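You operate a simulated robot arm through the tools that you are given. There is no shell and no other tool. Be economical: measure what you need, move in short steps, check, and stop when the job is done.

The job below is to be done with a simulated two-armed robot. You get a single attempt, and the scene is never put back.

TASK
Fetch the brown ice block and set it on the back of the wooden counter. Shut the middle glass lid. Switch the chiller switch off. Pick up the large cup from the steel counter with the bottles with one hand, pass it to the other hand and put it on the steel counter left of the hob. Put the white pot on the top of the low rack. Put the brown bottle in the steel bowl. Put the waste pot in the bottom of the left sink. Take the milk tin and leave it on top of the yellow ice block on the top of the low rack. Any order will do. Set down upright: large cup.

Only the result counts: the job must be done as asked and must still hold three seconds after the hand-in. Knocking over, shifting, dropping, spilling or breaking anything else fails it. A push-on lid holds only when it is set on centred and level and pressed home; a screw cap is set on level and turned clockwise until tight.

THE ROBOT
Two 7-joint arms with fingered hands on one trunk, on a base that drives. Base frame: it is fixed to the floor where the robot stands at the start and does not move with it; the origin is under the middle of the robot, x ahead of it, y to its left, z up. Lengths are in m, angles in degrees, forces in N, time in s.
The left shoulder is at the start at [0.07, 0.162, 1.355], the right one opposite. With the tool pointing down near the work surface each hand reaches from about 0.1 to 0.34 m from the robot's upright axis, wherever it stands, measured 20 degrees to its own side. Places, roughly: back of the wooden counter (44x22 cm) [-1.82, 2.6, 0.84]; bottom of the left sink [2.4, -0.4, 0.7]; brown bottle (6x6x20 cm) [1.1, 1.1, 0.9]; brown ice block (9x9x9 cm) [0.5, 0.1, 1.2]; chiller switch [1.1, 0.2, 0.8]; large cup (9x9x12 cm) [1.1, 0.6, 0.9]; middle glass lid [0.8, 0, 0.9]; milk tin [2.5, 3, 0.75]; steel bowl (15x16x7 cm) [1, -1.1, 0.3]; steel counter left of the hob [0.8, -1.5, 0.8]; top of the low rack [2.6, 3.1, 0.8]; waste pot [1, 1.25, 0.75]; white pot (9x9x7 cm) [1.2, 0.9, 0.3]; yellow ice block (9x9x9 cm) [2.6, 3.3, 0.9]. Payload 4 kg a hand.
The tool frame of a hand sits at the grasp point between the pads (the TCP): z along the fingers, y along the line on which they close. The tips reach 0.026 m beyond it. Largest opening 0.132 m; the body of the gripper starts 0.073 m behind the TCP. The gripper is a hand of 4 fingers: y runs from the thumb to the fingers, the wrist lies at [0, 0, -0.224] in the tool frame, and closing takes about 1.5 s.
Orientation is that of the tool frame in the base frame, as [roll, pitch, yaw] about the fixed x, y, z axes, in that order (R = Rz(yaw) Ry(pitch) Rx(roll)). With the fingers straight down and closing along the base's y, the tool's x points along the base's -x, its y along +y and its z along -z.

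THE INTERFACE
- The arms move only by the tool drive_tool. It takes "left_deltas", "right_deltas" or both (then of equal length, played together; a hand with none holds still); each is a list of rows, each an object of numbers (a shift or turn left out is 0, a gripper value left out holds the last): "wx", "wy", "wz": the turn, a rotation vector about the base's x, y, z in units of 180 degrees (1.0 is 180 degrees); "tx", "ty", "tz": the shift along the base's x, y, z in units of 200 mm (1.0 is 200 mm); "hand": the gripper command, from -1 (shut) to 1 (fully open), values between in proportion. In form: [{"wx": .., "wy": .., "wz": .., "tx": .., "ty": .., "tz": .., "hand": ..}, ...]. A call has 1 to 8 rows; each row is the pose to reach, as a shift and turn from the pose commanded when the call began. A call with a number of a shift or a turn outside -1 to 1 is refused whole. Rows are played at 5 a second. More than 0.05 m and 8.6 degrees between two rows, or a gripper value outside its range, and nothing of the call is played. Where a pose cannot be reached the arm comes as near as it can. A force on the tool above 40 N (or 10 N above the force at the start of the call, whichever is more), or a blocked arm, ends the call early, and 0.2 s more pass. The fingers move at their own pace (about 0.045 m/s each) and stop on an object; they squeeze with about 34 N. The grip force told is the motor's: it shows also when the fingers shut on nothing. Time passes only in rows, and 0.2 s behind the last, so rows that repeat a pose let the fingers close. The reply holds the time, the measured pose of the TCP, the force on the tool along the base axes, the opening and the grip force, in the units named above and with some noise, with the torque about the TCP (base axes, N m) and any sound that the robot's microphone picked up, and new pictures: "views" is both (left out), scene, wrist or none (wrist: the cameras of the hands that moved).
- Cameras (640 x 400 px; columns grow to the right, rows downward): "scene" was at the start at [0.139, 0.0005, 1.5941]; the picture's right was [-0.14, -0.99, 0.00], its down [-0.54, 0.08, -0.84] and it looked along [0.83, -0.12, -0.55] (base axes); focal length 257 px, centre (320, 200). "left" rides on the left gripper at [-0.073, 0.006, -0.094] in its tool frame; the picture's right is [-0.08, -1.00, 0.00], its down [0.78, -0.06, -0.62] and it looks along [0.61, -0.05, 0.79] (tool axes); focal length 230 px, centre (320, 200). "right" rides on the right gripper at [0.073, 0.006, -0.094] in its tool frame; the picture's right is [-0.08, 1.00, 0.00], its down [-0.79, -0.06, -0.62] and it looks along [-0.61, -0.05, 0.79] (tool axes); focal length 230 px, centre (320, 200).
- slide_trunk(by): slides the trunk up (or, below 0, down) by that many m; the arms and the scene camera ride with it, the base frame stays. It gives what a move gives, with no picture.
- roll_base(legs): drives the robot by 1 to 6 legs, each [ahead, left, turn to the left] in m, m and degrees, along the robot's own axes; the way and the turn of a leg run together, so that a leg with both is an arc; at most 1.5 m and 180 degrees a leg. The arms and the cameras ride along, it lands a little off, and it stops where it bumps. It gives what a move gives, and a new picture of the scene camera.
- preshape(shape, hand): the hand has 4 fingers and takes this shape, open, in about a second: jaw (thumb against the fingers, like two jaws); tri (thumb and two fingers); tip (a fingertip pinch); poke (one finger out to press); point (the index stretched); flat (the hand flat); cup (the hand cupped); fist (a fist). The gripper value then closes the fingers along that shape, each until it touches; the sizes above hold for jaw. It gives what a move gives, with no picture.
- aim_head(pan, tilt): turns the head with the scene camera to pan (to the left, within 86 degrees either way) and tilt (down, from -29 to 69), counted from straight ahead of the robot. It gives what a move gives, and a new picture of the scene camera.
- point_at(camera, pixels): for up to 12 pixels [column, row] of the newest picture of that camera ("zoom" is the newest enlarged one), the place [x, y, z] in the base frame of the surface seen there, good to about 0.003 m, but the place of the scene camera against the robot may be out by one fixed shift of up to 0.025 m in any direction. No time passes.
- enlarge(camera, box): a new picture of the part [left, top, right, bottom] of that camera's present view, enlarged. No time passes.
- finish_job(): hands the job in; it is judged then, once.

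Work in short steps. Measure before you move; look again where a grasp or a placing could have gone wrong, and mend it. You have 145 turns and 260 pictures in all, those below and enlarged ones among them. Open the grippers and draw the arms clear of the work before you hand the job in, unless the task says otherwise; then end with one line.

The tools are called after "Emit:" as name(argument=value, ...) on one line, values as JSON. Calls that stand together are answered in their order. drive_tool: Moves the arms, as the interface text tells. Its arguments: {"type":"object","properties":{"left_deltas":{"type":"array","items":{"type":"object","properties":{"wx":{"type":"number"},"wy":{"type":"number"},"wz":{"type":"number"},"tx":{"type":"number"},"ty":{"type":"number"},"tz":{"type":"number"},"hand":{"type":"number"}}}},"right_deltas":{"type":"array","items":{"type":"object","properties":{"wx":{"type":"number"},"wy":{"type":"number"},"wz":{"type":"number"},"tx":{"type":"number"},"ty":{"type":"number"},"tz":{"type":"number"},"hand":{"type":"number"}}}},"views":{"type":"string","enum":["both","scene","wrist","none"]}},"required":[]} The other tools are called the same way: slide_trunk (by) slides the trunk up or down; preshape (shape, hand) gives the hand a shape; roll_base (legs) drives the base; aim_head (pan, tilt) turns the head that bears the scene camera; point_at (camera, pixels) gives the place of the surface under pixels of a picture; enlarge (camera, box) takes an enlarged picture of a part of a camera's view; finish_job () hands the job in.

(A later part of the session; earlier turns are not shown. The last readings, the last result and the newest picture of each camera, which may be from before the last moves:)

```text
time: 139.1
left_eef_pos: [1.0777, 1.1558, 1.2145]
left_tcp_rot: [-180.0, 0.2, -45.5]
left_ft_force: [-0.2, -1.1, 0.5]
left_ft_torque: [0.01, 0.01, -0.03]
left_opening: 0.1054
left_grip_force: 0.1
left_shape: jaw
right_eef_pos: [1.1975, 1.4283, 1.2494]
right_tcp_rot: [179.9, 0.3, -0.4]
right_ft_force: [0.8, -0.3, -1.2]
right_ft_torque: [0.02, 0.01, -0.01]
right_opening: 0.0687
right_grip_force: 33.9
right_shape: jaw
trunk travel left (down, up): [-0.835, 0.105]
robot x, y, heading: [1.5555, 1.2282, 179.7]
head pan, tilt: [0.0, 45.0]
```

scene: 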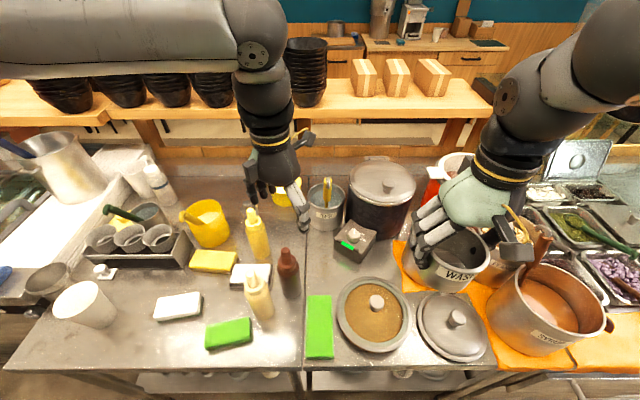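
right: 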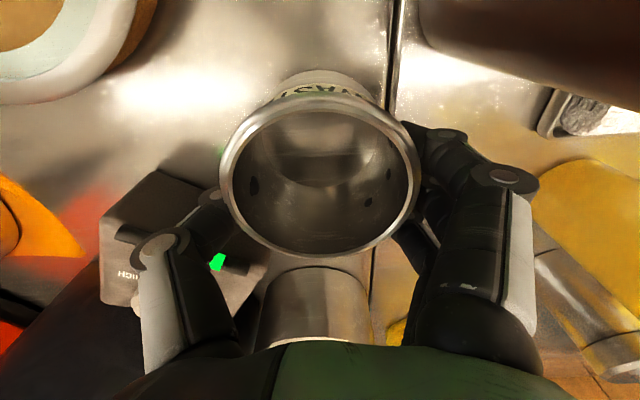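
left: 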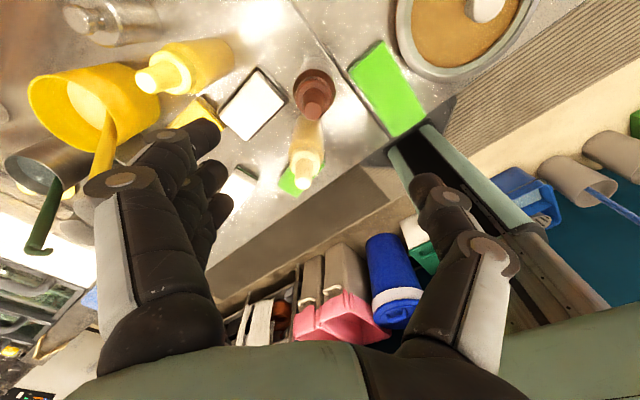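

Measure the bottle tip and body from this view.

Emit:
point_at(camera="left", pixels=[[314, 110], [313, 95], [296, 85], [333, 88], [313, 70], [302, 172], [300, 130]])

Emit:
enlarge(camera="left", box=[200, 30, 440, 180])

```text
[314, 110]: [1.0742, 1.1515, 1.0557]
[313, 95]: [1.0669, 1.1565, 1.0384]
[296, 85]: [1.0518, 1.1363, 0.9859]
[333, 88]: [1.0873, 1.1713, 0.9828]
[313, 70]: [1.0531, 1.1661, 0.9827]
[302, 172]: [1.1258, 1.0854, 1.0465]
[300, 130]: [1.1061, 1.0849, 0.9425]
```

```text
2.67 times, centred on (320, 105) of left
```

zoom: 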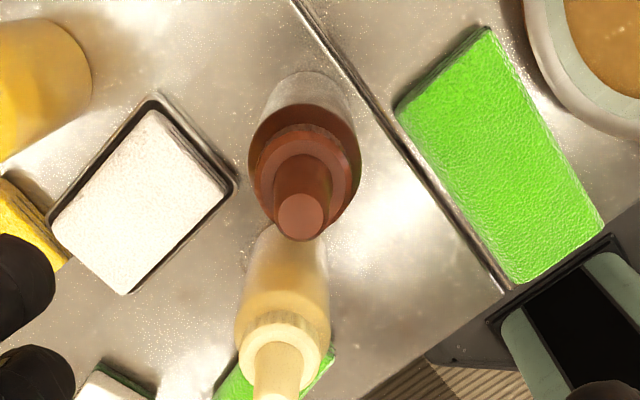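

Bottle axis ≈(1.072, 1.152), shoulder z 0.983, tip 1.056. Descend to 1.02 first.

Emit:
drive_tool(left_deltas=[{"tx": -0.028, "ty": -0.02, "tz": -0.2}, {"tx": -0.028, "ty": -0.02, "tz": -0.4}, {"tx": -0.028, "ty": -0.02, "tz": -0.6}, {"tx": -0.028, "ty": -0.02, "tz": -0.8}, {"tx": -0.028, "ty": -0.02, "tz": -0.95}, {"tx": -0.028, "ty": -0.02, "tz": -0.95}], views="both")

```text
time: 140.5
left_eef_pos: [1.0721, 1.1528, 1.0245]
left_tcp_rot: [180.0, 0.3, -45.5]
left_ft_force: [0.9, 0.2, -0.9]
left_ft_torque: [0.01, -0.02, 0.01]
left_opening: 0.1054
left_grip_force: 0.1
left_shape: jaw
right_eef_pos: [1.1968, 1.4306, 1.2495]
right_tcp_rot: [179.8, 0.3, -0.4]
right_ft_force: [-0.1, 0.0, -1.9]
right_ft_torque: [0.0, 0.01, -0.01]
right_opening: 0.0688
right_grip_force: 33.9
right_shape: jaw
trunk travel left (down, up): [-0.835, 0.105]
robot x, y, heading: [1.552, 1.228, 179.6]
head pan, tilt: [0.0, 45.0]
```

scene: 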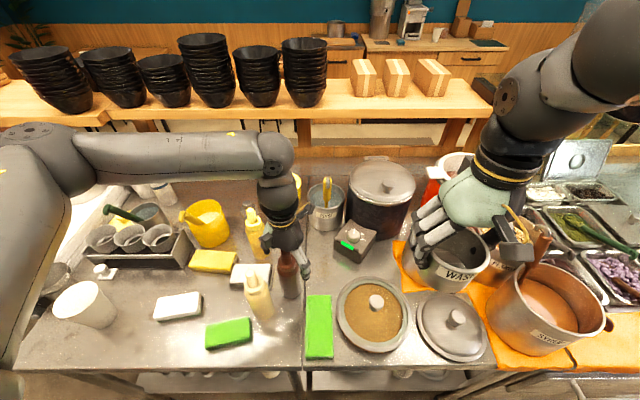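
left: 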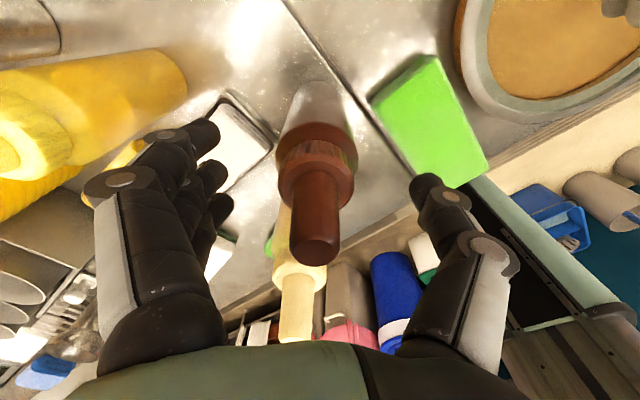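

Centred. Lower 3.5 cm and close.

Emit:
drive_tool(left_deltas=[{"tz": -0.09}, {"tz": -0.17}, {"tz": -0.17}, {"tz": -0.17, "hand": -1}, {"tz": -0.17}, {"tz": -0.17}, {"tz": -0.17}, {"tz": -0.17}], views="wrist")

```text
time: 142.3
left_eef_pos: [1.0699, 1.1541, 0.9916]
left_tcp_rot: [179.9, 0.1, -45.4]
left_ft_force: [-0.5, -0.3, 1.2]
left_ft_torque: [-0.03, 0.03, 0.01]
left_opening: 0.0432
left_grip_force: 32.1
left_shape: jaw
right_eef_pos: [1.1965, 1.4299, 1.2484]
right_tcp_rot: [179.8, 0.2, -0.4]
right_ft_force: [1.3, -0.1, -1.9]
right_ft_torque: [0.02, 0.02, -0.04]
right_opening: 0.0689
right_grip_force: 33.8
right_shape: jaw
trunk travel left (down, up): [-0.835, 0.105]
robot x, y, heading: [1.5526, 1.2247, 179.6]
head pan, tilt: [0.0, 45.0]
```

left: 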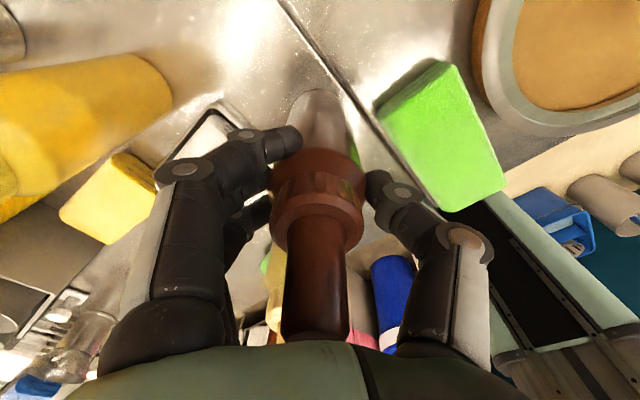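

Gripped. Lift 0.2 m.

Emit:
drive_tool(left_deltas=[{"tz": 0.1}, {"tz": 0.25}, {"tz": 0.45}, {"tz": 0.65}, {"tz": 0.85}, {"tz": 1.0}, {"tz": 1.0}], views="both")

```text
time: 143.9
left_eef_pos: [1.0721, 1.1534, 1.1888]
left_tcp_rot: [180.0, 0.1, -45.5]
left_ft_force: [-0.3, 0.0, -3.0]
left_ft_torque: [0.08, 0.02, 0.02]
left_opening: 0.0432
left_grip_force: 34.0
left_shape: jaw
right_eef_pos: [1.197, 1.4288, 1.2481]
right_tcp_rot: [179.8, 0.1, -0.4]
right_ft_force: [-0.7, -0.4, -1.5]
right_ft_torque: [-0.01, -0.01, -0.02]
right_opening: 0.0686
right_grip_force: 33.7
right_shape: jaw
trunk travel left (down, up): [-0.835, 0.105]
robot x, y, heading: [1.5528, 1.2289, 179.5]
head pan, tilt: [0.0, 45.0]
```

scene: 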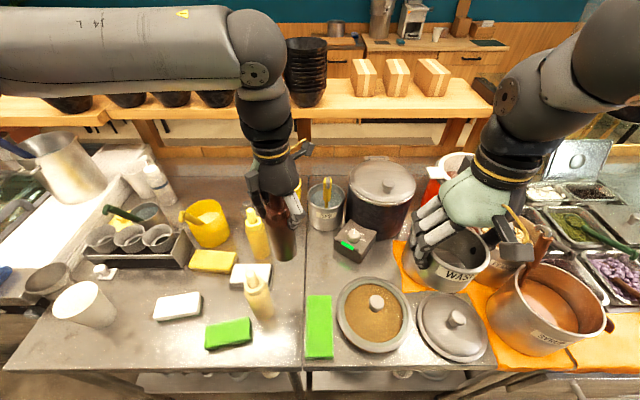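
left: 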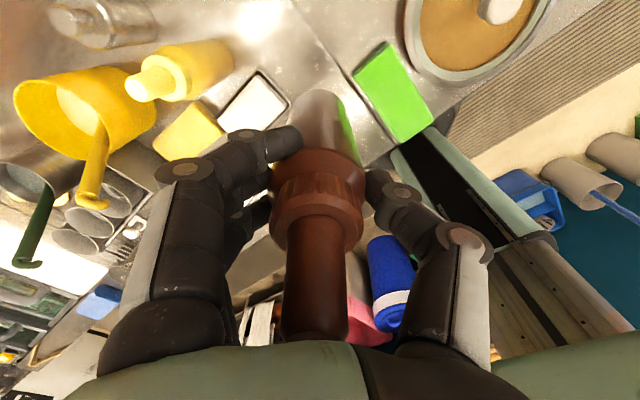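

Raise a little more, back off to the aisle centre and slide sideways to y≈-0.3.

Emit:
drive_tool(left_deltas=[{"tz": 0.2}, {"tz": 0.4}, {"tz": 0.4, "wz": 0.04}, {"tz": 0.4, "wz": 0.085}, {"tz": 0.4, "wz": 0.13}, {"tz": 0.4, "wz": 0.17}, {"tz": 0.4, "wz": 0.21}, {"tz": 0.4, "wz": 0.25}], views="none")

Emit:
roll_base(legs=[[-0.23, 0, 0], [0, 1.5, 0]])

Emit:
aim_head(pan=40, tilt=45)

```text
time: 145.7
left_eef_pos: [1.0721, 1.1529, 1.2699]
left_tcp_rot: [180.0, 0.2, -0.2]
left_ft_force: [-0.2, 0.2, -3.4]
left_ft_torque: [-0.03, 0.0, -0.02]
left_opening: 0.0431
left_grip_force: 33.6
left_shape: jaw
right_eef_pos: [1.1965, 1.4293, 1.2487]
right_tcp_rot: [179.9, 0.2, -0.4]
right_ft_force: [0.3, -0.6, -1.9]
right_ft_torque: [0.0, 0.03, 0.05]
right_opening: 0.0687
right_grip_force: 33.9
right_shape: jaw
trunk travel left (down, up): [-0.835, 0.105]
robot x, y, heading: [1.5509, 1.2261, 179.5]
head pan, tilt: [0.0, 45.0]
```

```text
time: 154.4
left_eef_pos: [1.2904, -0.343, 1.269]
left_tcp_rot: [180.0, 0.1, -0.5]
left_ft_force: [0.1, 0.4, -3.1]
left_ft_torque: [0.01, 0.05, 0.01]
left_opening: 0.0429
left_grip_force: 34.5
left_shape: jaw
right_eef_pos: [1.4155, -0.0674, 1.2492]
right_tcp_rot: [179.8, 0.2, -0.4]
right_ft_force: [0.1, 0.0, -2.1]
right_ft_torque: [0.02, 0.05, 0.02]
right_opening: 0.0688
right_grip_force: 34.2
right_shape: jaw
trunk travel left (down, up): [-0.835, 0.105]
robot x, y, heading: [1.7697, -0.2698, 179.7]
head pan, tilt: [0.0, 45.0]
```

scene: 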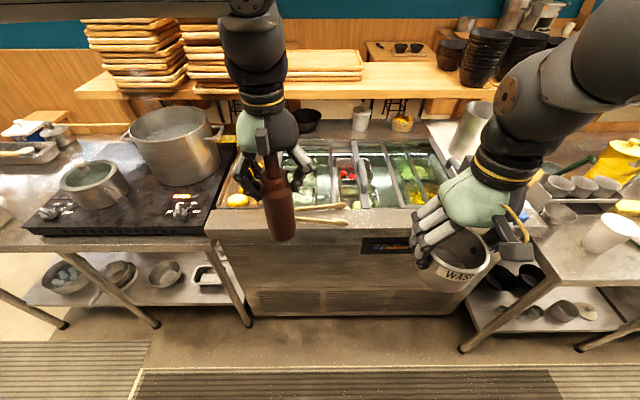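

```text
time: 155.5
left_eef_pos: [1.2912, -0.3437, 1.2714]
left_tcp_rot: [-180.0, 0.1, -0.5]
left_ft_force: [0.0, -0.4, -3.6]
left_ft_torque: [-0.01, 0.02, -0.01]
left_opening: 0.043
left_grip_force: 34.2
left_shape: jaw
right_eef_pos: [1.4159, -0.0668, 1.2483]
right_tcp_rot: [179.8, 0.0, -0.4]
right_ft_force: [0.2, -0.2, -2.0]
right_ft_torque: [-0.04, 0.05, -0.02]
right_opening: 0.0685
right_grip_force: 34.1
right_shape: jaw
trunk travel left (down, up): [-0.835, 0.105]
robot x, y, heading: [1.7738, -0.2654, 179.7]
head pan, tilt: [40.0, 45.0]
```

scene: 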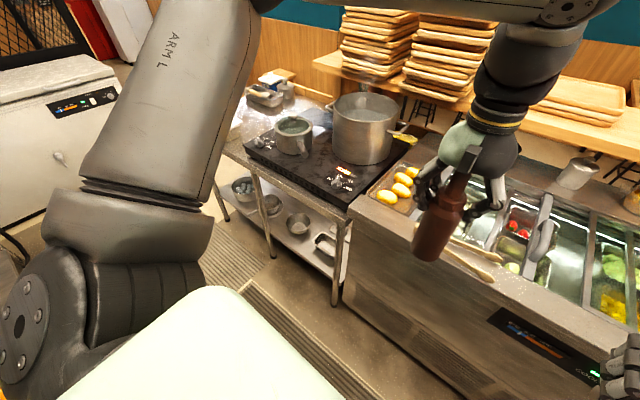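

Bowls lie on the shelf under the hob at (242,188), (271,205), (298,223). Measure them.

Emit:
point_at(camera="scene", pixels=[[242, 188], [271, 205], [298, 223], [325, 243], [287, 225], [310, 222], [260, 205], [283, 205], [355, 205], [330, 300], [300, 90], [250, 90]])

Emit:
enlarge(camera="scene", box=[200, 130, 400, 255])

```text
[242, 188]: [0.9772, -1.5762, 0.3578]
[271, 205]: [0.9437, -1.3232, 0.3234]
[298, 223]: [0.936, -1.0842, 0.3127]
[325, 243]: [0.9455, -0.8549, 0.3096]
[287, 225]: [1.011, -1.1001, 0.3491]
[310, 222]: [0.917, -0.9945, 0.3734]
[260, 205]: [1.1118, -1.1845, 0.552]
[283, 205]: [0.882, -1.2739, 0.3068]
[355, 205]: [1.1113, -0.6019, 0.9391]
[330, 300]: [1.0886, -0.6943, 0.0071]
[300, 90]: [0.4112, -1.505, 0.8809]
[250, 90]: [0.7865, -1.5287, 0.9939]
```

```text
3.20 times, centred on (300, 192) of scene
```

zoom: 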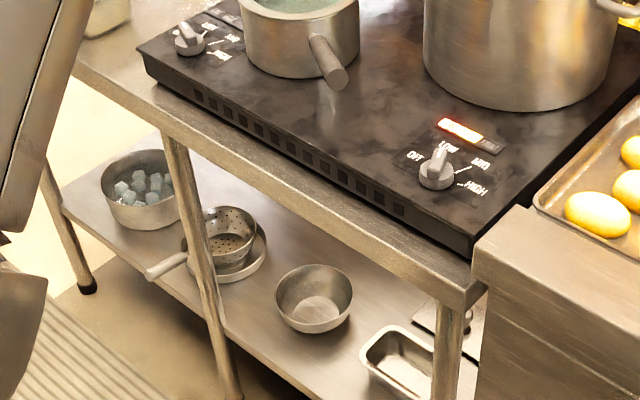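

Steel bowl ≈(0.96, −1.06, rim 0.37) with access between legs. First the sink: turn round to face +x.

Emit:
roll_base(legs=[[-0.05, 0, 0], [0, 0, 180]])

Emit:
aim_head(pan=0, tilt=45)

```text
time: 163.8
left_eef_pos: [2.3036, -0.1984, 1.2697]
left_tcp_rot: [-180.0, 0.2, 179.1]
left_ft_force: [0.0, 1.3, -3.8]
left_ft_torque: [0.0, -0.03, 0.0]
left_opening: 0.0427
left_grip_force: 34.5
left_shape: jaw
right_eef_pos: [2.1751, -0.4743, 1.249]
right_tcp_rot: [179.8, 0.2, 179.1]
right_ft_force: [0.2, 0.0, -1.0]
right_ft_torque: [-0.02, -0.03, 0.01]
right_opening: 0.0685
right_grip_force: 34.1
right_shape: jaw
trunk travel left (down, up): [-0.835, 0.105]
robot x, y, heading: [1.8235, -0.2693, -0.9]
head pan, tilt: [40.0, 45.0]
```

scene: 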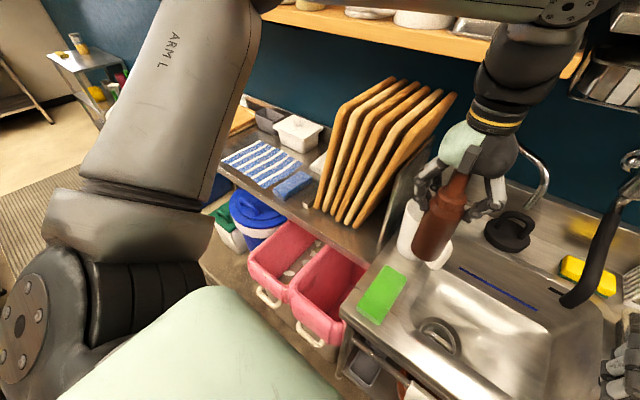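

```text
time: 164.8
left_eef_pos: [2.3031, -0.1979, 1.2701]
left_tcp_rot: [-180.0, 0.1, 179.1]
left_ft_force: [0.6, 0.3, -2.9]
left_ft_torque: [0.02, -0.01, 0.01]
left_opening: 0.0425
left_grip_force: 33.6
left_shape: jaw
right_eef_pos: [2.1757, -0.4728, 1.2496]
right_tcp_rot: [179.8, 0.1, 179.1]
right_ft_force: [0.0, 0.0, -2.6]
right_ft_torque: [-0.02, -0.03, 0.0]
right_opening: 0.0685
right_grip_force: 34.1
right_shape: jaw
trunk travel left (down, up): [-0.835, 0.105]
robot x, y, heading: [1.8218, -0.2679, -1.0]
head pan, tilt: [0.0, 45.0]
```

scene: 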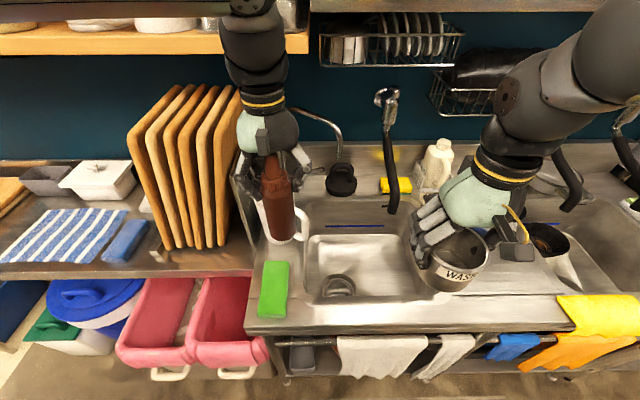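

Measure the left sink's bottom and edges.

Emit:
point_at(camera="scene", pixels=[[338, 285], [370, 260], [400, 250], [308, 240], [308, 300], [405, 302], [412, 240], [360, 328], [370, 285], [390, 190], [345, 180], [290, 215]])

Emit:
enlarge(camera="scene", box=[230, 80, 550, 340])

```text
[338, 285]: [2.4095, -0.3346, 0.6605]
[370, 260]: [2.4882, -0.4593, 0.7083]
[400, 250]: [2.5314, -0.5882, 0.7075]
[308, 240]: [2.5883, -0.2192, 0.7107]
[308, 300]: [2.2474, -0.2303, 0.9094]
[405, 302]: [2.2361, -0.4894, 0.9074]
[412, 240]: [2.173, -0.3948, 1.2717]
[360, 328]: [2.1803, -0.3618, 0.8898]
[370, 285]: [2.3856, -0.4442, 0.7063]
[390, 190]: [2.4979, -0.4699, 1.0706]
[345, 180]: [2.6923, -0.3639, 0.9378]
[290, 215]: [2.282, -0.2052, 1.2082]
```

```text
1.54 times, centred on (390, 210) of scene
```

zoom: 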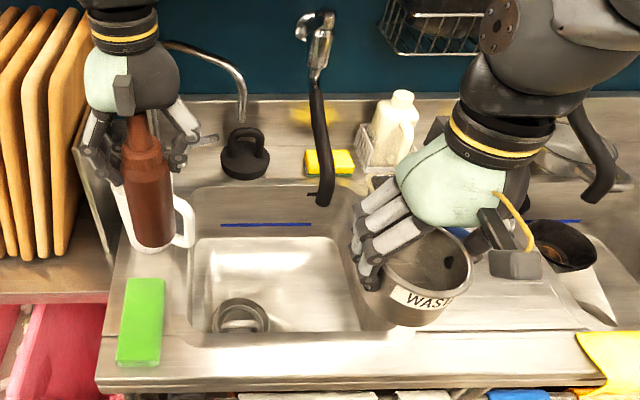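

Sink floor z≈0.707; free spot (2.37, −0.46) right of the drain. Retract the left hand (bottle) first while the right stays.

Emit:
drive_tool(left_deltas=[{"tx": -0.2}, {"tx": -0.4}, {"tx": -0.6}, {"tx": -0.8}, {"tx": -1.0}, {"tx": -1.0, "tz": 0.2}, {"tx": -1.0, "tz": 0.3}], right_deltas=[{}, {"tx": 0.2}, {"tx": 0.4}, {"tx": 0.6, "ty": 0.03}, {"tx": 0.75, "ty": 0.07}, {"tx": 0.75, "ty": 0.07}, {"tx": 0.75, "ty": 0.07}], views="none")

Emit:
slide_trunk(by=-0.15)

Emit:
roll_base(legs=[[0.05, 0, 0]])

```text
time: 166.4
left_eef_pos: [2.1006, -0.1986, 1.3299]
left_tcp_rot: [-180.0, 0.3, 179.1]
left_ft_force: [-1.2, -0.6, -3.3]
left_ft_torque: [0.0, 0.0, 0.02]
left_opening: 0.0425
left_grip_force: 33.5
left_shape: jaw
right_eef_pos: [2.3225, -0.4603, 1.2496]
right_tcp_rot: [179.6, 0.3, 179.1]
right_ft_force: [-0.5, -0.1, -2.6]
right_ft_torque: [-0.01, -0.01, -0.01]
right_opening: 0.0686
right_grip_force: 34.1
right_shape: jaw
trunk travel left (down, up): [-0.835, 0.105]
robot x, y, heading: [1.8191, -0.2712, -0.7]
head pan, tilt: [0.0, 45.0]
```

```text
time: 168.2
left_eef_pos: [2.1043, -0.1971, 1.1787]
left_tcp_rot: [-180.0, 0.2, 179.1]
left_ft_force: [-0.3, 0.0, -3.4]
left_ft_torque: [-0.01, -0.05, -0.03]
left_opening: 0.0426
left_grip_force: 34.1
left_shape: jaw
right_eef_pos: [2.3241, -0.4591, 1.0985]
right_tcp_rot: [179.6, 0.3, 179.1]
right_ft_force: [1.1, -0.6, -2.7]
right_ft_torque: [0.01, -0.04, 0.01]
right_opening: 0.0687
right_grip_force: 34.1
right_shape: jaw
trunk travel left (down, up): [-0.685, 0.255]
robot x, y, heading: [1.8224, -0.2698, -0.8]
head pan, tilt: [0.0, 45.0]
```

```text
time: 169.1
left_eef_pos: [2.1464, -0.1975, 1.1814]
left_tcp_rot: [180.0, 0.5, 179.0]
left_ft_force: [-0.8, 0.1, -3.9]
left_ft_torque: [0.01, -0.01, -0.03]
left_opening: 0.0425
left_grip_force: 34.3
left_shape: jaw
right_eef_pos: [2.3688, -0.4605, 1.1012]
right_tcp_rot: [179.5, 0.6, 179.1]
right_ft_force: [-0.7, 0.1, -1.4]
right_ft_torque: [-0.02, -0.04, 0.01]
right_opening: 0.0684
right_grip_force: 33.8
right_shape: jaw
trunk travel left (down, up): [-0.685, 0.255]
robot x, y, heading: [1.8736, -0.269, -0.8]
head pan, tilt: [0.0, 45.0]
```

scene: 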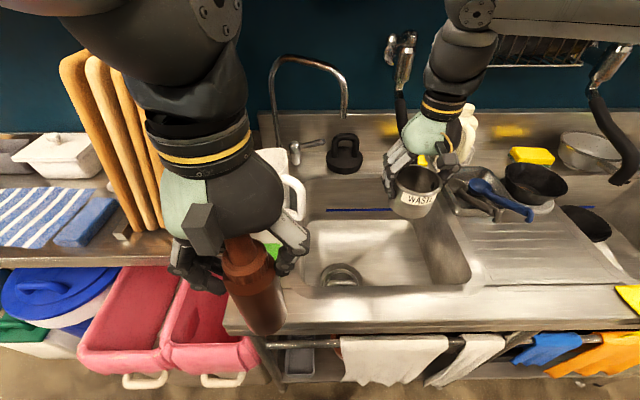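

Check from the right wrist before lowering.

Emit:
drive_tool(right_deltas=[{"tz": -0.2}, {"tz": -0.4}, {"tz": -0.6}, {"tz": -0.7}, {"tz": -0.7}], views="both")

```text
time: 170.3
left_eef_pos: [2.1533, -0.1991, 1.1806]
left_tcp_rot: [180.0, 0.2, 179.1]
left_ft_force: [0.3, 0.3, -3.2]
left_ft_torque: [-0.03, -0.02, -0.02]
left_opening: 0.0427
left_grip_force: 33.7
left_shape: jaw
right_eef_pos: [2.3735, -0.4606, 0.9581]
right_tcp_rot: [179.6, 0.3, 179.0]
right_ft_force: [0.2, -0.4, -2.4]
right_ft_torque: [-0.01, -0.02, -0.01]
right_opening: 0.0684
right_grip_force: 33.2
right_shape: jaw
trunk travel left (down, up): [-0.685, 0.255]
robot x, y, heading: [1.8703, -0.2674, -1.1]
head pan, tilt: [0.0, 45.0]
```

scene: 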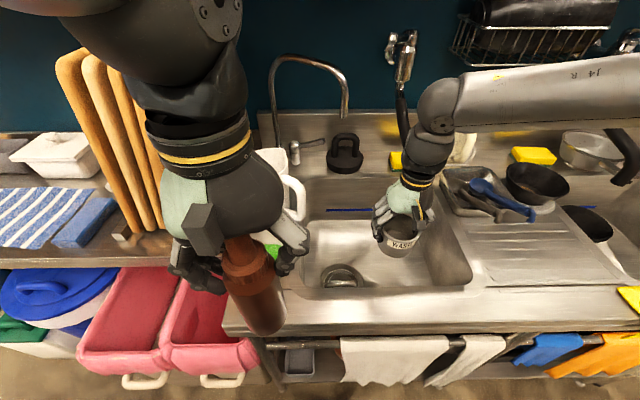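
right: 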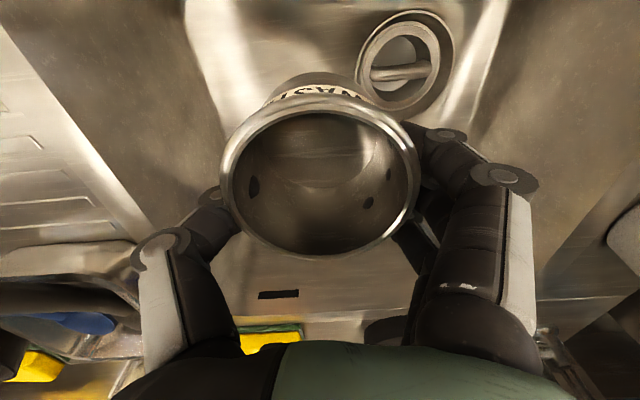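

The forearm goes over the drainboard; check clearance.

Emit:
point_at(camera="scene", pixels=[[480, 128], [540, 124], [620, 118], [535, 172], [470, 185], [590, 215], [520, 205], [440, 125], [403, 110], [405, 215]])

Emit:
point_at(camera="right", pixels=[[300, 30], [400, 60], [280, 70], [470, 60], [225, 60], [340, 265]])

```text
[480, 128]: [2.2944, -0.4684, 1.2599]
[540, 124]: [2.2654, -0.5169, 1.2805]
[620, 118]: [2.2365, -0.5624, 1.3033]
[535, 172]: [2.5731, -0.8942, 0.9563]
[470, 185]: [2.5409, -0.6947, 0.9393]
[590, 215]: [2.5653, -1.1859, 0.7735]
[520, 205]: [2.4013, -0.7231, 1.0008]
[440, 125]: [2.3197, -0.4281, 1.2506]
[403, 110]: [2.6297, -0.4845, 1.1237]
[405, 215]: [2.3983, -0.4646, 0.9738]
```

```text
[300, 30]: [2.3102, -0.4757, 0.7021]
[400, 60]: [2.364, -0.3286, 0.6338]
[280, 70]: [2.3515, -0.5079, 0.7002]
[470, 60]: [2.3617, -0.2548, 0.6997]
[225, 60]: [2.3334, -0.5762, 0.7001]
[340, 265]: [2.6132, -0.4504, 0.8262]
```

Clear: forearm would stay ≥1.07. Lower to the sink floor (0.70): TCP ≈0.76.

Emit:
drive_tool(right_deltas=[{"tz": -0.22}, {"tz": -0.44}, {"tz": -0.66}, {"tz": -0.82}, {"tz": -0.9}, {"tz": -0.94}, {"tz": -0.98}, {"tz": -1.0}], views="wrist")

```text
time: 172.1
left_eef_pos: [2.1529, -0.1983, 1.1804]
left_tcp_rot: [-180.0, 0.2, 178.9]
left_ft_force: [-0.8, 0.5, -3.1]
left_ft_torque: [0.01, -0.04, -0.01]
left_opening: 0.0423
left_grip_force: 33.9
left_shape: jaw
right_eef_pos: [2.3456, -0.5078, 0.8167]
right_tcp_rot: [179.5, 0.4, 179.1]
right_ft_force: [0.8, -1.0, -1.5]
right_ft_torque: [0.02, -0.04, 0.04]
right_opening: 0.0684
right_grip_force: 34.0
right_shape: jaw
right hand out of reach, approached as far as the arm can: row 2, 3, 4, 5, 6, 7, 8
trunk travel left (down, up): [-0.685, 0.255]
robot x, y, heading: [1.87, -0.2724, -0.8]
head pan, tilt: [0.0, 45.0]
```

right: 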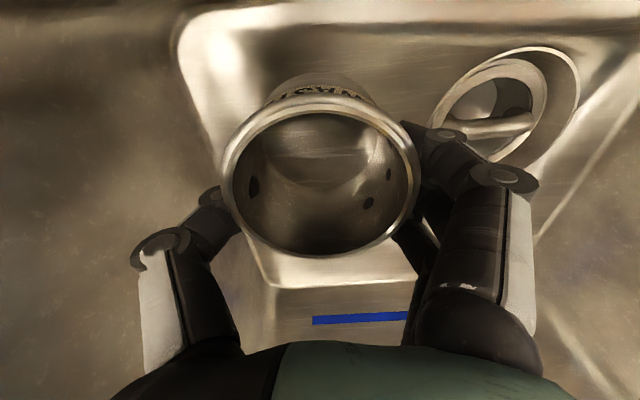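

Arm's low limit reached. Raise/recentre the right hand, raise the left, then lower the trunk.

Emit:
drive_tool(right_deltas=[{"tz": 0.2}, {"tx": 0.06, "ty": 0.12, "tz": 0.35}, {"tx": 0.125, "ty": 0.24, "tz": 0.5}, {"tx": 0.125, "ty": 0.24, "tz": 0.5}], left_deltas=[{"tx": -0.1, "tz": 0.2}, {"tx": -0.1, "tz": 0.4}, {"tx": -0.1, "tz": 0.6}, {"tx": -0.1, "tz": 0.7}], views="none")

Emit:
slide_trunk(by=-0.13)

Emit:
enlarge(camera="right", box=[0, 0, 640, 400])

```text
time: 173.1
left_eef_pos: [2.1316, -0.2039, 1.3114]
left_tcp_rot: [-179.9, 0.2, 179.0]
left_ft_force: [-2.0, -1.3, -3.0]
left_ft_torque: [-0.02, -0.02, -0.01]
left_opening: 0.0426
left_grip_force: 33.8
left_shape: jaw
left hand out of reach, approached as far as the arm can: row 4
right_eef_pos: [2.3696, -0.4594, 0.9146]
right_tcp_rot: [179.5, 0.3, 179.1]
right_ft_force: [-0.2, -0.3, -2.3]
right_ft_torque: [0.04, -0.01, -0.02]
right_opening: 0.0685
right_grip_force: 34.2
right_shape: jaw
trunk travel left (down, up): [-0.685, 0.255]
robot x, y, heading: [1.8737, -0.2706, -1.1]
head pan, tilt: [0.0, 45.0]
```

```text
time: 174.7
left_eef_pos: [2.1322, -0.2021, 1.1807]
left_tcp_rot: [-179.9, 0.1, 179.2]
left_ft_force: [0.3, -0.2, -3.6]
left_ft_torque: [-0.01, -0.02, -0.01]
left_opening: 0.0424
left_grip_force: 33.7
left_shape: jaw
right_eef_pos: [2.3705, -0.4575, 0.7849]
right_tcp_rot: [179.7, 0.2, 179.1]
right_ft_force: [0.0, 0.7, -0.8]
right_ft_torque: [0.02, -0.01, 0.0]
right_opening: 0.0682
right_grip_force: 34.2
right_shape: jaw
trunk travel left (down, up): [-0.555, 0.385]
robot x, y, heading: [1.8681, -0.2679, -0.7]
head pan, tilt: [0.0, 45.0]
```

```text
1.00 times, centred on (320, 200) of right (not enlarged: the box is as wide or as high as the picture)
```

zoom: 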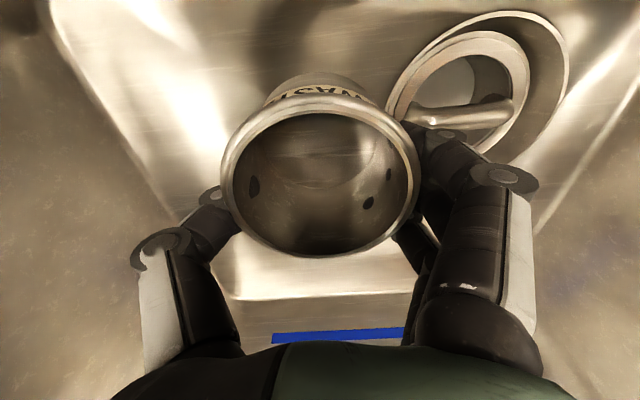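

Clear of the drain. Lower the last ~2.5 cm.

Emit:
drive_tool(right_deltas=[{"tz": -0.06}, {"tz": -0.1}, {"tz": -0.13}, {"tz": -0.15}, {"tz": -0.17}], views="none")

```text
time: 175.9
left_eef_pos: [2.131, -0.2029, 1.1817]
left_tcp_rot: [-179.9, 0.3, 179.1]
left_ft_force: [1.0, 0.4, -3.0]
left_ft_torque: [0.0, -0.03, -0.03]
left_opening: 0.0426
left_grip_force: 34.1
left_shape: jaw
right_eef_pos: [2.3672, -0.4632, 0.7581]
right_tcp_rot: [179.4, 0.9, 179.1]
right_ft_force: [3.7, 1.5, 20.6]
right_ft_torque: [-0.05, 0.0, 0.01]
right_opening: 0.0679
right_grip_force: 33.5
right_shape: jaw
right hand out of reach, approached as far as the arm can: row 3, 4, 5
trunk travel left (down, up): [-0.555, 0.385]
robot x, y, heading: [1.8711, -0.2721, -1.1]
head pan, tilt: [0.0, 45.0]
```

Firm contact (20 N). Release and raise with arm, then trunk.

Emit:
drive_tool(right_deltas=[{"hand": 0.5, "tz": 0.01}, {"tz": 0.02}, {"tz": 0.02}, {"tz": 0.02}, {"tz": 0.15}, {"tz": 0.35}, {"tz": 0.5}, {"tz": 0.5}], views="wrist")

Emit:
slide_trunk(by=0.25)

Emit:
aim_head(pan=-5, tilt=50)

```text
time: 177.7
left_eef_pos: [2.1328, -0.203, 1.1815]
left_tcp_rot: [-179.9, 0.2, 179.0]
left_ft_force: [0.3, -1.0, -4.3]
left_ft_torque: [0.01, -0.01, 0.0]
left_opening: 0.0427
left_grip_force: 34.2
left_shape: jaw
right_eef_pos: [2.3663, -0.4657, 0.8544]
right_tcp_rot: [179.7, 0.3, 179.1]
right_ft_force: [-0.4, -0.5, -1.0]
right_ft_torque: [0.0, -0.03, 0.0]
right_opening: 0.0986
right_grip_force: 0.1
right_shape: jaw
trunk travel left (down, up): [-0.555, 0.385]
robot x, y, heading: [1.8702, -0.2701, -0.7]
head pan, tilt: [0.0, 45.0]
```

right: 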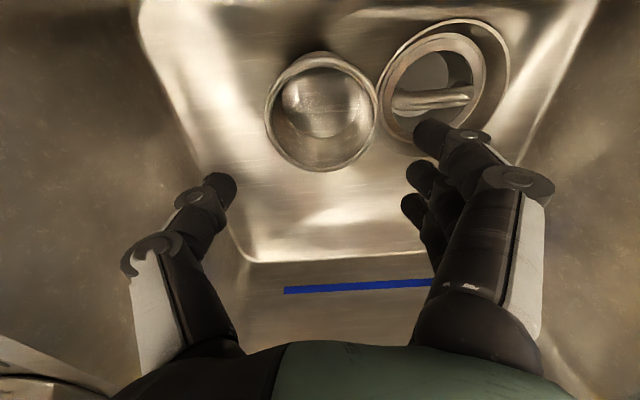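

```text
time: 180.3
left_eef_pos: [2.1326, -0.2027, 1.4312]
left_tcp_rot: [-179.8, 0.2, 179.0]
left_ft_force: [0.6, -0.2, -3.5]
left_ft_torque: [0.01, -0.02, 0.04]
left_opening: 0.0424
left_grip_force: 33.8
left_shape: jaw
right_eef_pos: [2.3662, -0.4655, 1.1041]
right_tcp_rot: [179.6, 0.3, 179.2]
right_ft_force: [-0.2, 1.2, 0.6]
right_ft_torque: [-0.03, 0.02, -0.01]
right_opening: 0.0986
right_grip_force: 0.0
right_shape: jaw
trunk travel left (down, up): [-0.805, 0.135]
robot x, y, heading: [1.872, -0.2708, -0.8]
head pan, tilt: [0.0, 45.0]
```

```text
time: 180.9
left_eef_pos: [2.1319, -0.203, 1.4311]
left_tcp_rot: [-179.8, 0.2, 179.0]
left_ft_force: [0.1, 1.0, -3.3]
left_ft_torque: [0.0, -0.03, 0.02]
left_opening: 0.0429
left_grip_force: 34.1
left_shape: jaw
right_eef_pos: [2.3646, -0.4665, 1.1035]
right_tcp_rot: [179.7, 0.3, 179.1]
right_ft_force: [0.3, 0.1, 0.2]
right_ft_torque: [0.01, 0.02, 0.0]
right_opening: 0.0988
right_grip_force: 0.0
right_shape: jaw
trunk travel left (down, up): [-0.805, 0.135]
robot x, y, heading: [1.8729, -0.2715, -1.0]
head pan, tilt: [-5.0, 50.0]
```

scene: 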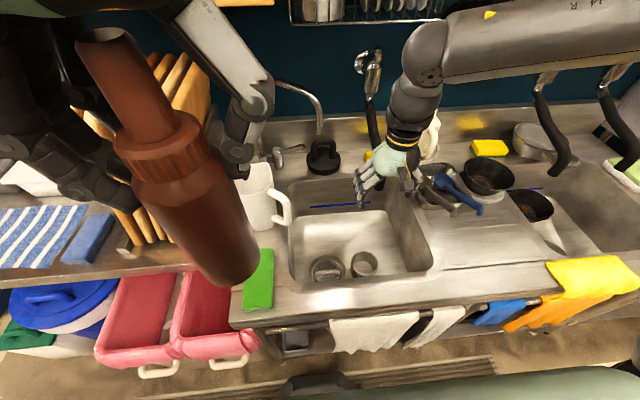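

Waste pot stands in the sink. Draw the right hand back, lower the left, back off, turn, and slide to y≈−0.95.

Emit:
drive_tool(right_deltas=[{"tz": 0.2}, {"tx": -0.1, "tz": 0.4}, {"tx": -0.3, "tz": 0.45}, {"tx": -0.5, "tz": 0.45}, {"tx": -0.7, "tz": 0.45}, {"tx": -0.9, "tz": 0.45}], left_deltas=[{"tx": 0.05, "tz": -0.1}, {"tx": 0.1, "tz": -0.2}, {"tx": 0.15, "tz": -0.3}, {"tx": 0.2, "tz": -0.4}, {"tx": 0.25, "tz": -0.5}, {"tx": 0.3, "tz": -0.6}], views="none")

Emit:
roll_base(legs=[[-0.12, 0, 0], [0, 0, -179], [0, 0.68, 0]])

Emit:
aim_head(pan=10, tilt=55)

```text
time: 182.3
left_eef_pos: [2.1915, -0.204, 1.3111]
left_tcp_rot: [-179.9, 0.3, 178.9]
left_ft_force: [-0.1, 0.3, -3.0]
left_ft_torque: [-0.04, -0.03, 0.0]
left_opening: 0.0424
left_grip_force: 33.9
left_shape: jaw
right_eef_pos: [2.1957, -0.4644, 1.1929]
right_tcp_rot: [179.6, 0.4, 179.3]
right_ft_force: [-0.1, 0.6, 0.0]
right_ft_torque: [0.04, -0.04, 0.0]
right_opening: 0.0988
right_grip_force: 0.1
right_shape: jaw
right hand out of reach, approached as far as the arm can: row 6
trunk travel left (down, up): [-0.805, 0.135]
robot x, y, heading: [1.8696, -0.2705, -0.7]
head pan, tilt: [-5.0, 50.0]
```

```text
time: 194.3
left_eef_pos: [1.4117, -1.0164, 1.3105]
left_tcp_rot: [-179.9, 0.2, -1.4]
left_ft_force: [-0.2, 1.0, -3.6]
left_ft_torque: [0.01, 0.0, 0.02]
left_opening: 0.0424
left_grip_force: 34.7
left_shape: jaw
right_eef_pos: [1.409, -0.7532, 1.1935]
right_tcp_rot: [179.4, 0.3, -1.3]
right_ft_force: [0.2, -0.1, 0.0]
right_ft_torque: [-0.01, -0.02, 0.0]
right_opening: 0.0987
right_grip_force: 0.0
right_shape: jaw
trunk travel left (down, up): [-0.805, 0.135]
robot x, y, heading: [1.7321, -0.9513, 178.7]
head pan, tilt: [-5.0, 50.0]
```

scene: 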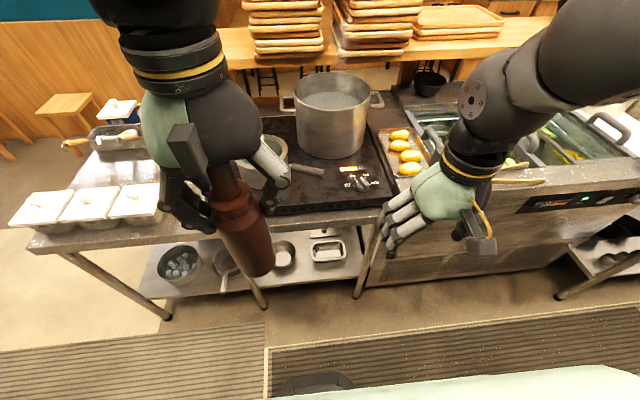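

```text
time: 195.1
left_eef_pos: [1.4109, -1.017, 1.3098]
left_tcp_rot: [-179.9, 0.2, -1.4]
left_ft_force: [0.1, -0.6, -3.6]
left_ft_torque: [0.02, 0.01, -0.02]
left_opening: 0.0423
left_grip_force: 34.1
left_shape: jaw
right_eef_pos: [1.4092, -0.7564, 1.1957]
right_tcp_rot: [179.6, 0.3, -1.3]
right_ft_force: [0.6, -0.1, 0.4]
right_ft_torque: [0.04, 0.01, 0.01]
right_opening: 0.0985
right_grip_force: 0.2
right_shape: jaw
trunk travel left (down, up): [-0.805, 0.135]
robot x, y, heading: [1.7364, -0.9494, 178.8]
head pan, tilt: [10.0, 55.0]
```

scene: 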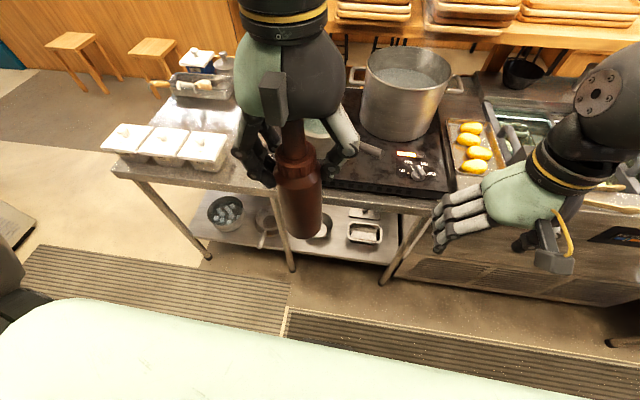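

Extend both hands forward ~8 cm for clearance from the base, then lower the trunk to work under the counter.

Emit:
drive_tool(left_deltas=[{"tx": -0.2, "tz": -0.1}, {"tx": -0.4, "tz": -0.2}, {"tx": -0.4, "tz": -0.2}], right_deltas=[{"tx": -0.2, "tz": 0.15}, {"tx": -0.4, "tz": 0.3}, {"tx": -0.4, "tz": 0.4}], views="none")

Emit:
slide_trunk(by=-0.6)

Emit:
aim_head(pan=5, tilt=30)

```text
time: 195.9
left_eef_pos: [1.333, -1.0172, 1.2721]
left_tcp_rot: [-179.9, 0.4, -1.4]
left_ft_force: [0.9, 0.5, -3.6]
left_ft_torque: [0.02, 0.03, 0.02]
left_opening: 0.0423
left_grip_force: 33.7
left_shape: jaw
right_eef_pos: [1.3313, -0.7549, 1.2737]
right_tcp_rot: [179.6, 0.4, -1.3]
right_ft_force: [0.4, -0.2, 0.1]
right_ft_torque: [-0.01, 0.0, 0.0]
right_opening: 0.0984
right_grip_force: 0.0
right_shape: jaw
trunk travel left (down, up): [-0.805, 0.135]
robot x, y, heading: [1.736, -0.955, 178.7]
head pan, tilt: [10.0, 55.0]
```

```text
refused: -0.6 is not a number from -0.4 to 0.4
```

```text
time: 196.8
left_eef_pos: [1.3306, -1.0164, 1.2699]
left_tcp_rot: [-179.9, 0.2, -1.4]
left_ft_force: [0.6, 0.6, -5.3]
left_ft_torque: [0.0, 0.02, -0.01]
left_opening: 0.0423
left_grip_force: 34.0
left_shape: jaw
right_eef_pos: [1.3277, -0.755, 1.272]
right_tcp_rot: [179.5, 0.4, -1.2]
right_ft_force: [-0.3, 0.2, -0.2]
right_ft_torque: [0.01, -0.02, 0.02]
right_opening: 0.0989
right_grip_force: 0.0
right_shape: jaw
trunk travel left (down, up): [-0.805, 0.135]
robot x, y, heading: [1.7304, -0.9532, 178.9]
head pan, tilt: [5.0, 30.0]
```

scene: 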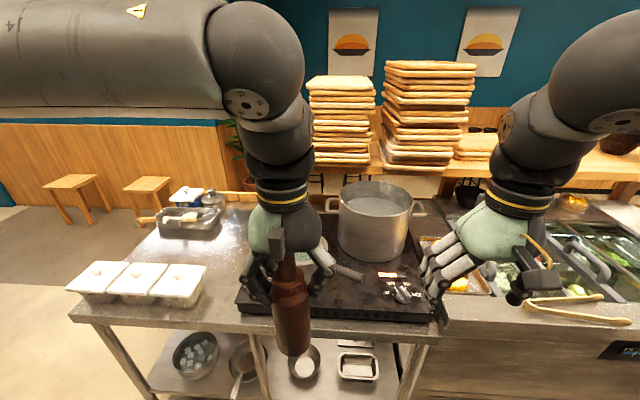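

Lower in two slides.

Emit:
slide_trunk(by=-0.4)

Emit:
slide_trunk(by=-0.25)

Emit:
aim_head(pan=5, tilt=35)

```text
time: 200.6
left_eef_pos: [1.3323, -1.0177, 0.8699]
left_tcp_rot: [-179.9, 0.2, -1.4]
left_ft_force: [-0.1, 0.9, -3.8]
left_ft_torque: [0.0, 0.02, 0.0]
left_opening: 0.0424
left_grip_force: 33.7
left_shape: jaw
right_eef_pos: [1.3294, -0.7552, 0.8724]
right_tcp_rot: [179.6, 0.3, -1.3]
right_ft_force: [0.8, -0.1, -0.9]
right_ft_torque: [0.01, 0.01, -0.01]
right_opening: 0.0988
right_grip_force: 0.0
right_shape: jaw
trunk travel left (down, up): [-0.405, 0.535]
robot x, y, heading: [1.7328, -0.9486, 178.7]
head pan, tilt: [5.0, 30.0]
```

```text
time: 203.2
left_eef_pos: [1.3329, -1.0164, 0.6208]
left_tcp_rot: [-180.0, 0.1, -1.4]
left_ft_force: [0.5, -0.2, -4.3]
left_ft_torque: [0.0, 0.05, -0.02]
left_opening: 0.0424
left_grip_force: 34.1
left_shape: jaw
right_eef_pos: [1.3293, -0.7553, 0.6229]
right_tcp_rot: [179.6, 0.3, -1.3]
right_ft_force: [0.1, -0.8, 0.6]
right_ft_torque: [0.01, -0.01, 0.05]
right_opening: 0.0986
right_grip_force: 0.0
right_shape: jaw
trunk travel left (down, up): [-0.155, 0.785]
robot x, y, heading: [1.7365, -0.9561, 178.4]
head pan, tilt: [5.0, 30.0]
```

```text
time: 203.8
left_eef_pos: [1.3327, -1.0171, 0.6199]
left_tcp_rot: [-179.9, 0.2, -1.3]
left_ft_force: [0.5, 0.4, -3.4]
left_ft_torque: [0.0, 0.02, 0.02]
left_opening: 0.0426
left_grip_force: 33.7
left_shape: jaw
right_eef_pos: [1.3285, -0.7561, 0.6235]
right_tcp_rot: [179.6, 0.3, -1.3]
right_ft_force: [-0.5, -0.2, 0.7]
right_ft_torque: [-0.03, -0.02, 0.0]
right_opening: 0.0987
right_grip_force: 0.1
right_shape: jaw
trunk travel left (down, up): [-0.155, 0.785]
robot x, y, heading: [1.7327, -0.9536, 178.7]
head pan, tilt: [5.0, 35.0]
```

scene: 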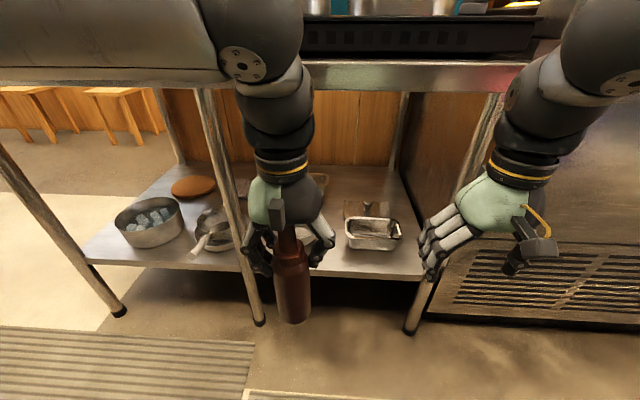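

Bowl is partly hidden behind the left hand near (310,245). Enlarge and measure.

Emit:
enlarge(camera="scene", box=[180, 130, 440, 330])

```text
2.00 times, centred on (310, 230) of scene
```

zoom: 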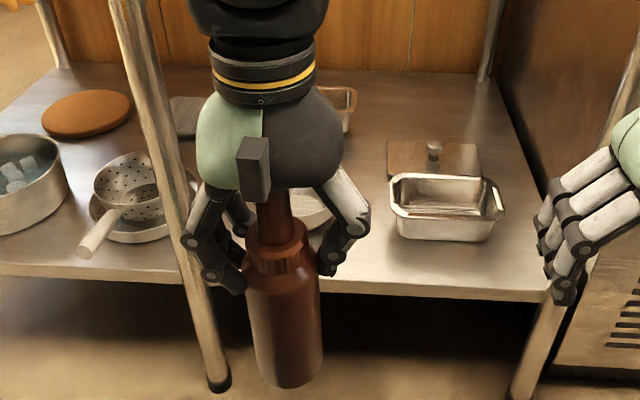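

Move the left hand aside (+y) to see the bowl.

Emit:
drive_tool(left_deltas=[{"ty": 0.2}, {"ty": 0.4}, {"ty": 0.6}, {"ty": 0.7}], right_deltas=[{"ty": 0.1, "tx": 0.1}, {"ty": 0.2, "tx": 0.2}, {"ty": 0.3, "tx": 0.3}, {"ty": 0.3, "tx": 0.3}], views="scene")

```text
time: 204.8
left_eef_pos: [1.3333, -0.8777, 0.6224]
left_tcp_rot: [180.0, 0.2, -1.4]
left_ft_force: [0.2, -0.3, -3.7]
left_ft_torque: [0.01, -0.01, 0.01]
left_opening: 0.0424
left_grip_force: 33.8
left_shape: jaw
right_eef_pos: [1.389, -0.6936, 0.6223]
right_tcp_rot: [179.4, 0.3, -1.3]
right_ft_force: [0.5, 0.5, 0.1]
right_ft_torque: [-0.02, 0.03, -0.02]
right_opening: 0.0986
right_grip_force: 0.1
right_shape: jaw
trunk travel left (down, up): [-0.155, 0.785]
robot x, y, heading: [1.7313, -0.9531, 178.4]
head pan, tilt: [5.0, 35.0]
```

scene: 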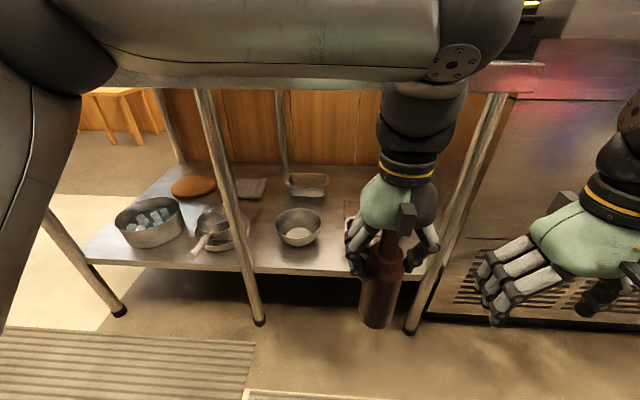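

Emit:
point_at(camera="scene", pixels=[[277, 224], [321, 224], [299, 211], [299, 238], [299, 245], [298, 232], [222, 170], [450, 250], [300, 268], [352, 230], [250, 225], [300, 85]])

Emit:
enlarge(camera="scene", box=[240, 180, 360, 280])

```text
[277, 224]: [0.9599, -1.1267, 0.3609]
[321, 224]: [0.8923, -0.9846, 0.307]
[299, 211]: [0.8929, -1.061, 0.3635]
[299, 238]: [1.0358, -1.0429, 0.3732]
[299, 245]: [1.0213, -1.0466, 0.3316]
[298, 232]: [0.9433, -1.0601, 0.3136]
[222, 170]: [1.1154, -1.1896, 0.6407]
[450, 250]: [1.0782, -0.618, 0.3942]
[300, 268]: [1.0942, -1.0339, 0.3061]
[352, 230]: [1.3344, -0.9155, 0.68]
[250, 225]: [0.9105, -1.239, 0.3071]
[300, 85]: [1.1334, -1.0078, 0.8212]
```

```text
4.00 times, centred on (300, 230) of scene
```

zoom: 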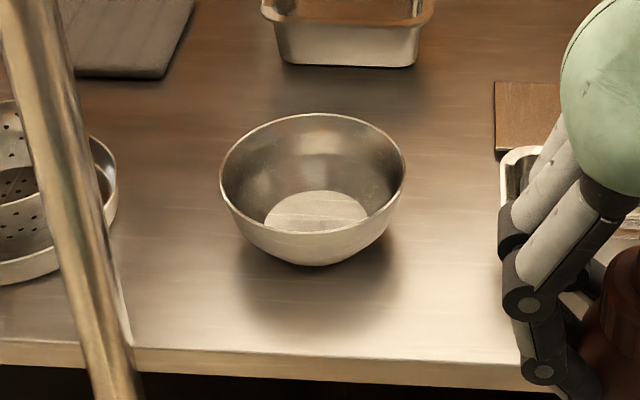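

Calibrate scene camera's lateral offset using the held bottle (axis at TCP y = −0.878).

Emit:
point_at(camera="scene", pixels=[[365, 285], [372, 285], [380, 285], [388, 285], [396, 285], [380, 310], [378, 260], [390, 260], [404, 260]])

```text
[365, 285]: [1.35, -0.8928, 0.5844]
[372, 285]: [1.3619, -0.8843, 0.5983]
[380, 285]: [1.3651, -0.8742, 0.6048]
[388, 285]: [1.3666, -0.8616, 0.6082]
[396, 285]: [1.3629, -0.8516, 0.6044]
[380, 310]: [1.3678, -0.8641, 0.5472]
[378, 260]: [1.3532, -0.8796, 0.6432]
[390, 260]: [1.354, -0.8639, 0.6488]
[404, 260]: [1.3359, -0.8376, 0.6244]
```

Tilt the bottle 40° (bottom forward) and bring it in front of the bowl at y≈−1.055.

Emit:
drive_tool(left_deltas=[{"wy": 0.035, "ty": -0.12}, {"wy": 0.07, "ty": -0.25}, {"wy": 0.105, "ty": -0.38}, {"wy": 0.14, "ty": -0.51}, {"wy": 0.175, "ty": -0.64, "tz": -0.1}, {"wy": 0.205, "ty": -0.77, "tz": -0.2}, {"wy": 0.222, "ty": -0.885, "tz": -0.3}, {"wy": 0.222, "ty": -0.885, "tz": -0.4}], views="scene")

```text
time: 206.6
left_eef_pos: [1.2949, -1.0328, 0.5674]
left_tcp_rot: [178.7, 40.1, -1.9]
left_ft_force: [0.3, 1.6, -3.9]
left_ft_torque: [-0.02, -0.18, -0.02]
left_opening: 0.0417
left_grip_force: 34.7
left_shape: jaw
left hand out of reach, approached as far as the arm can: row 6, 7, 8
right_eef_pos: [1.3884, -0.693, 0.6212]
right_tcp_rot: [179.4, 0.3, -1.3]
right_ft_force: [-0.2, 0.4, 1.4]
right_ft_torque: [-0.04, 0.05, 0.02]
right_opening: 0.0986
right_grip_force: 0.2
right_shape: jaw
trunk travel left (down, up): [-0.155, 0.785]
robot x, y, heading: [1.7358, -0.9543, 178.8]
head pan, tilt: [5.0, 35.0]
```

scene: 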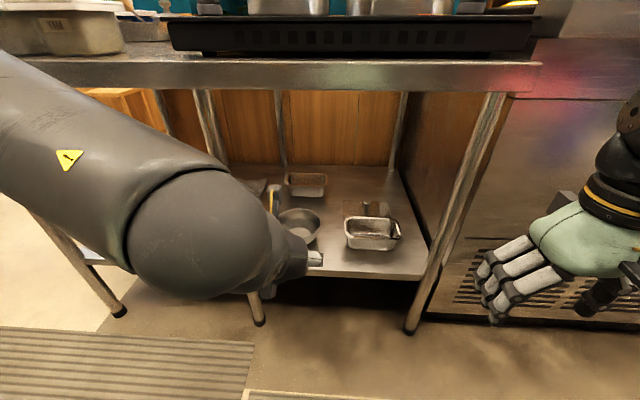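

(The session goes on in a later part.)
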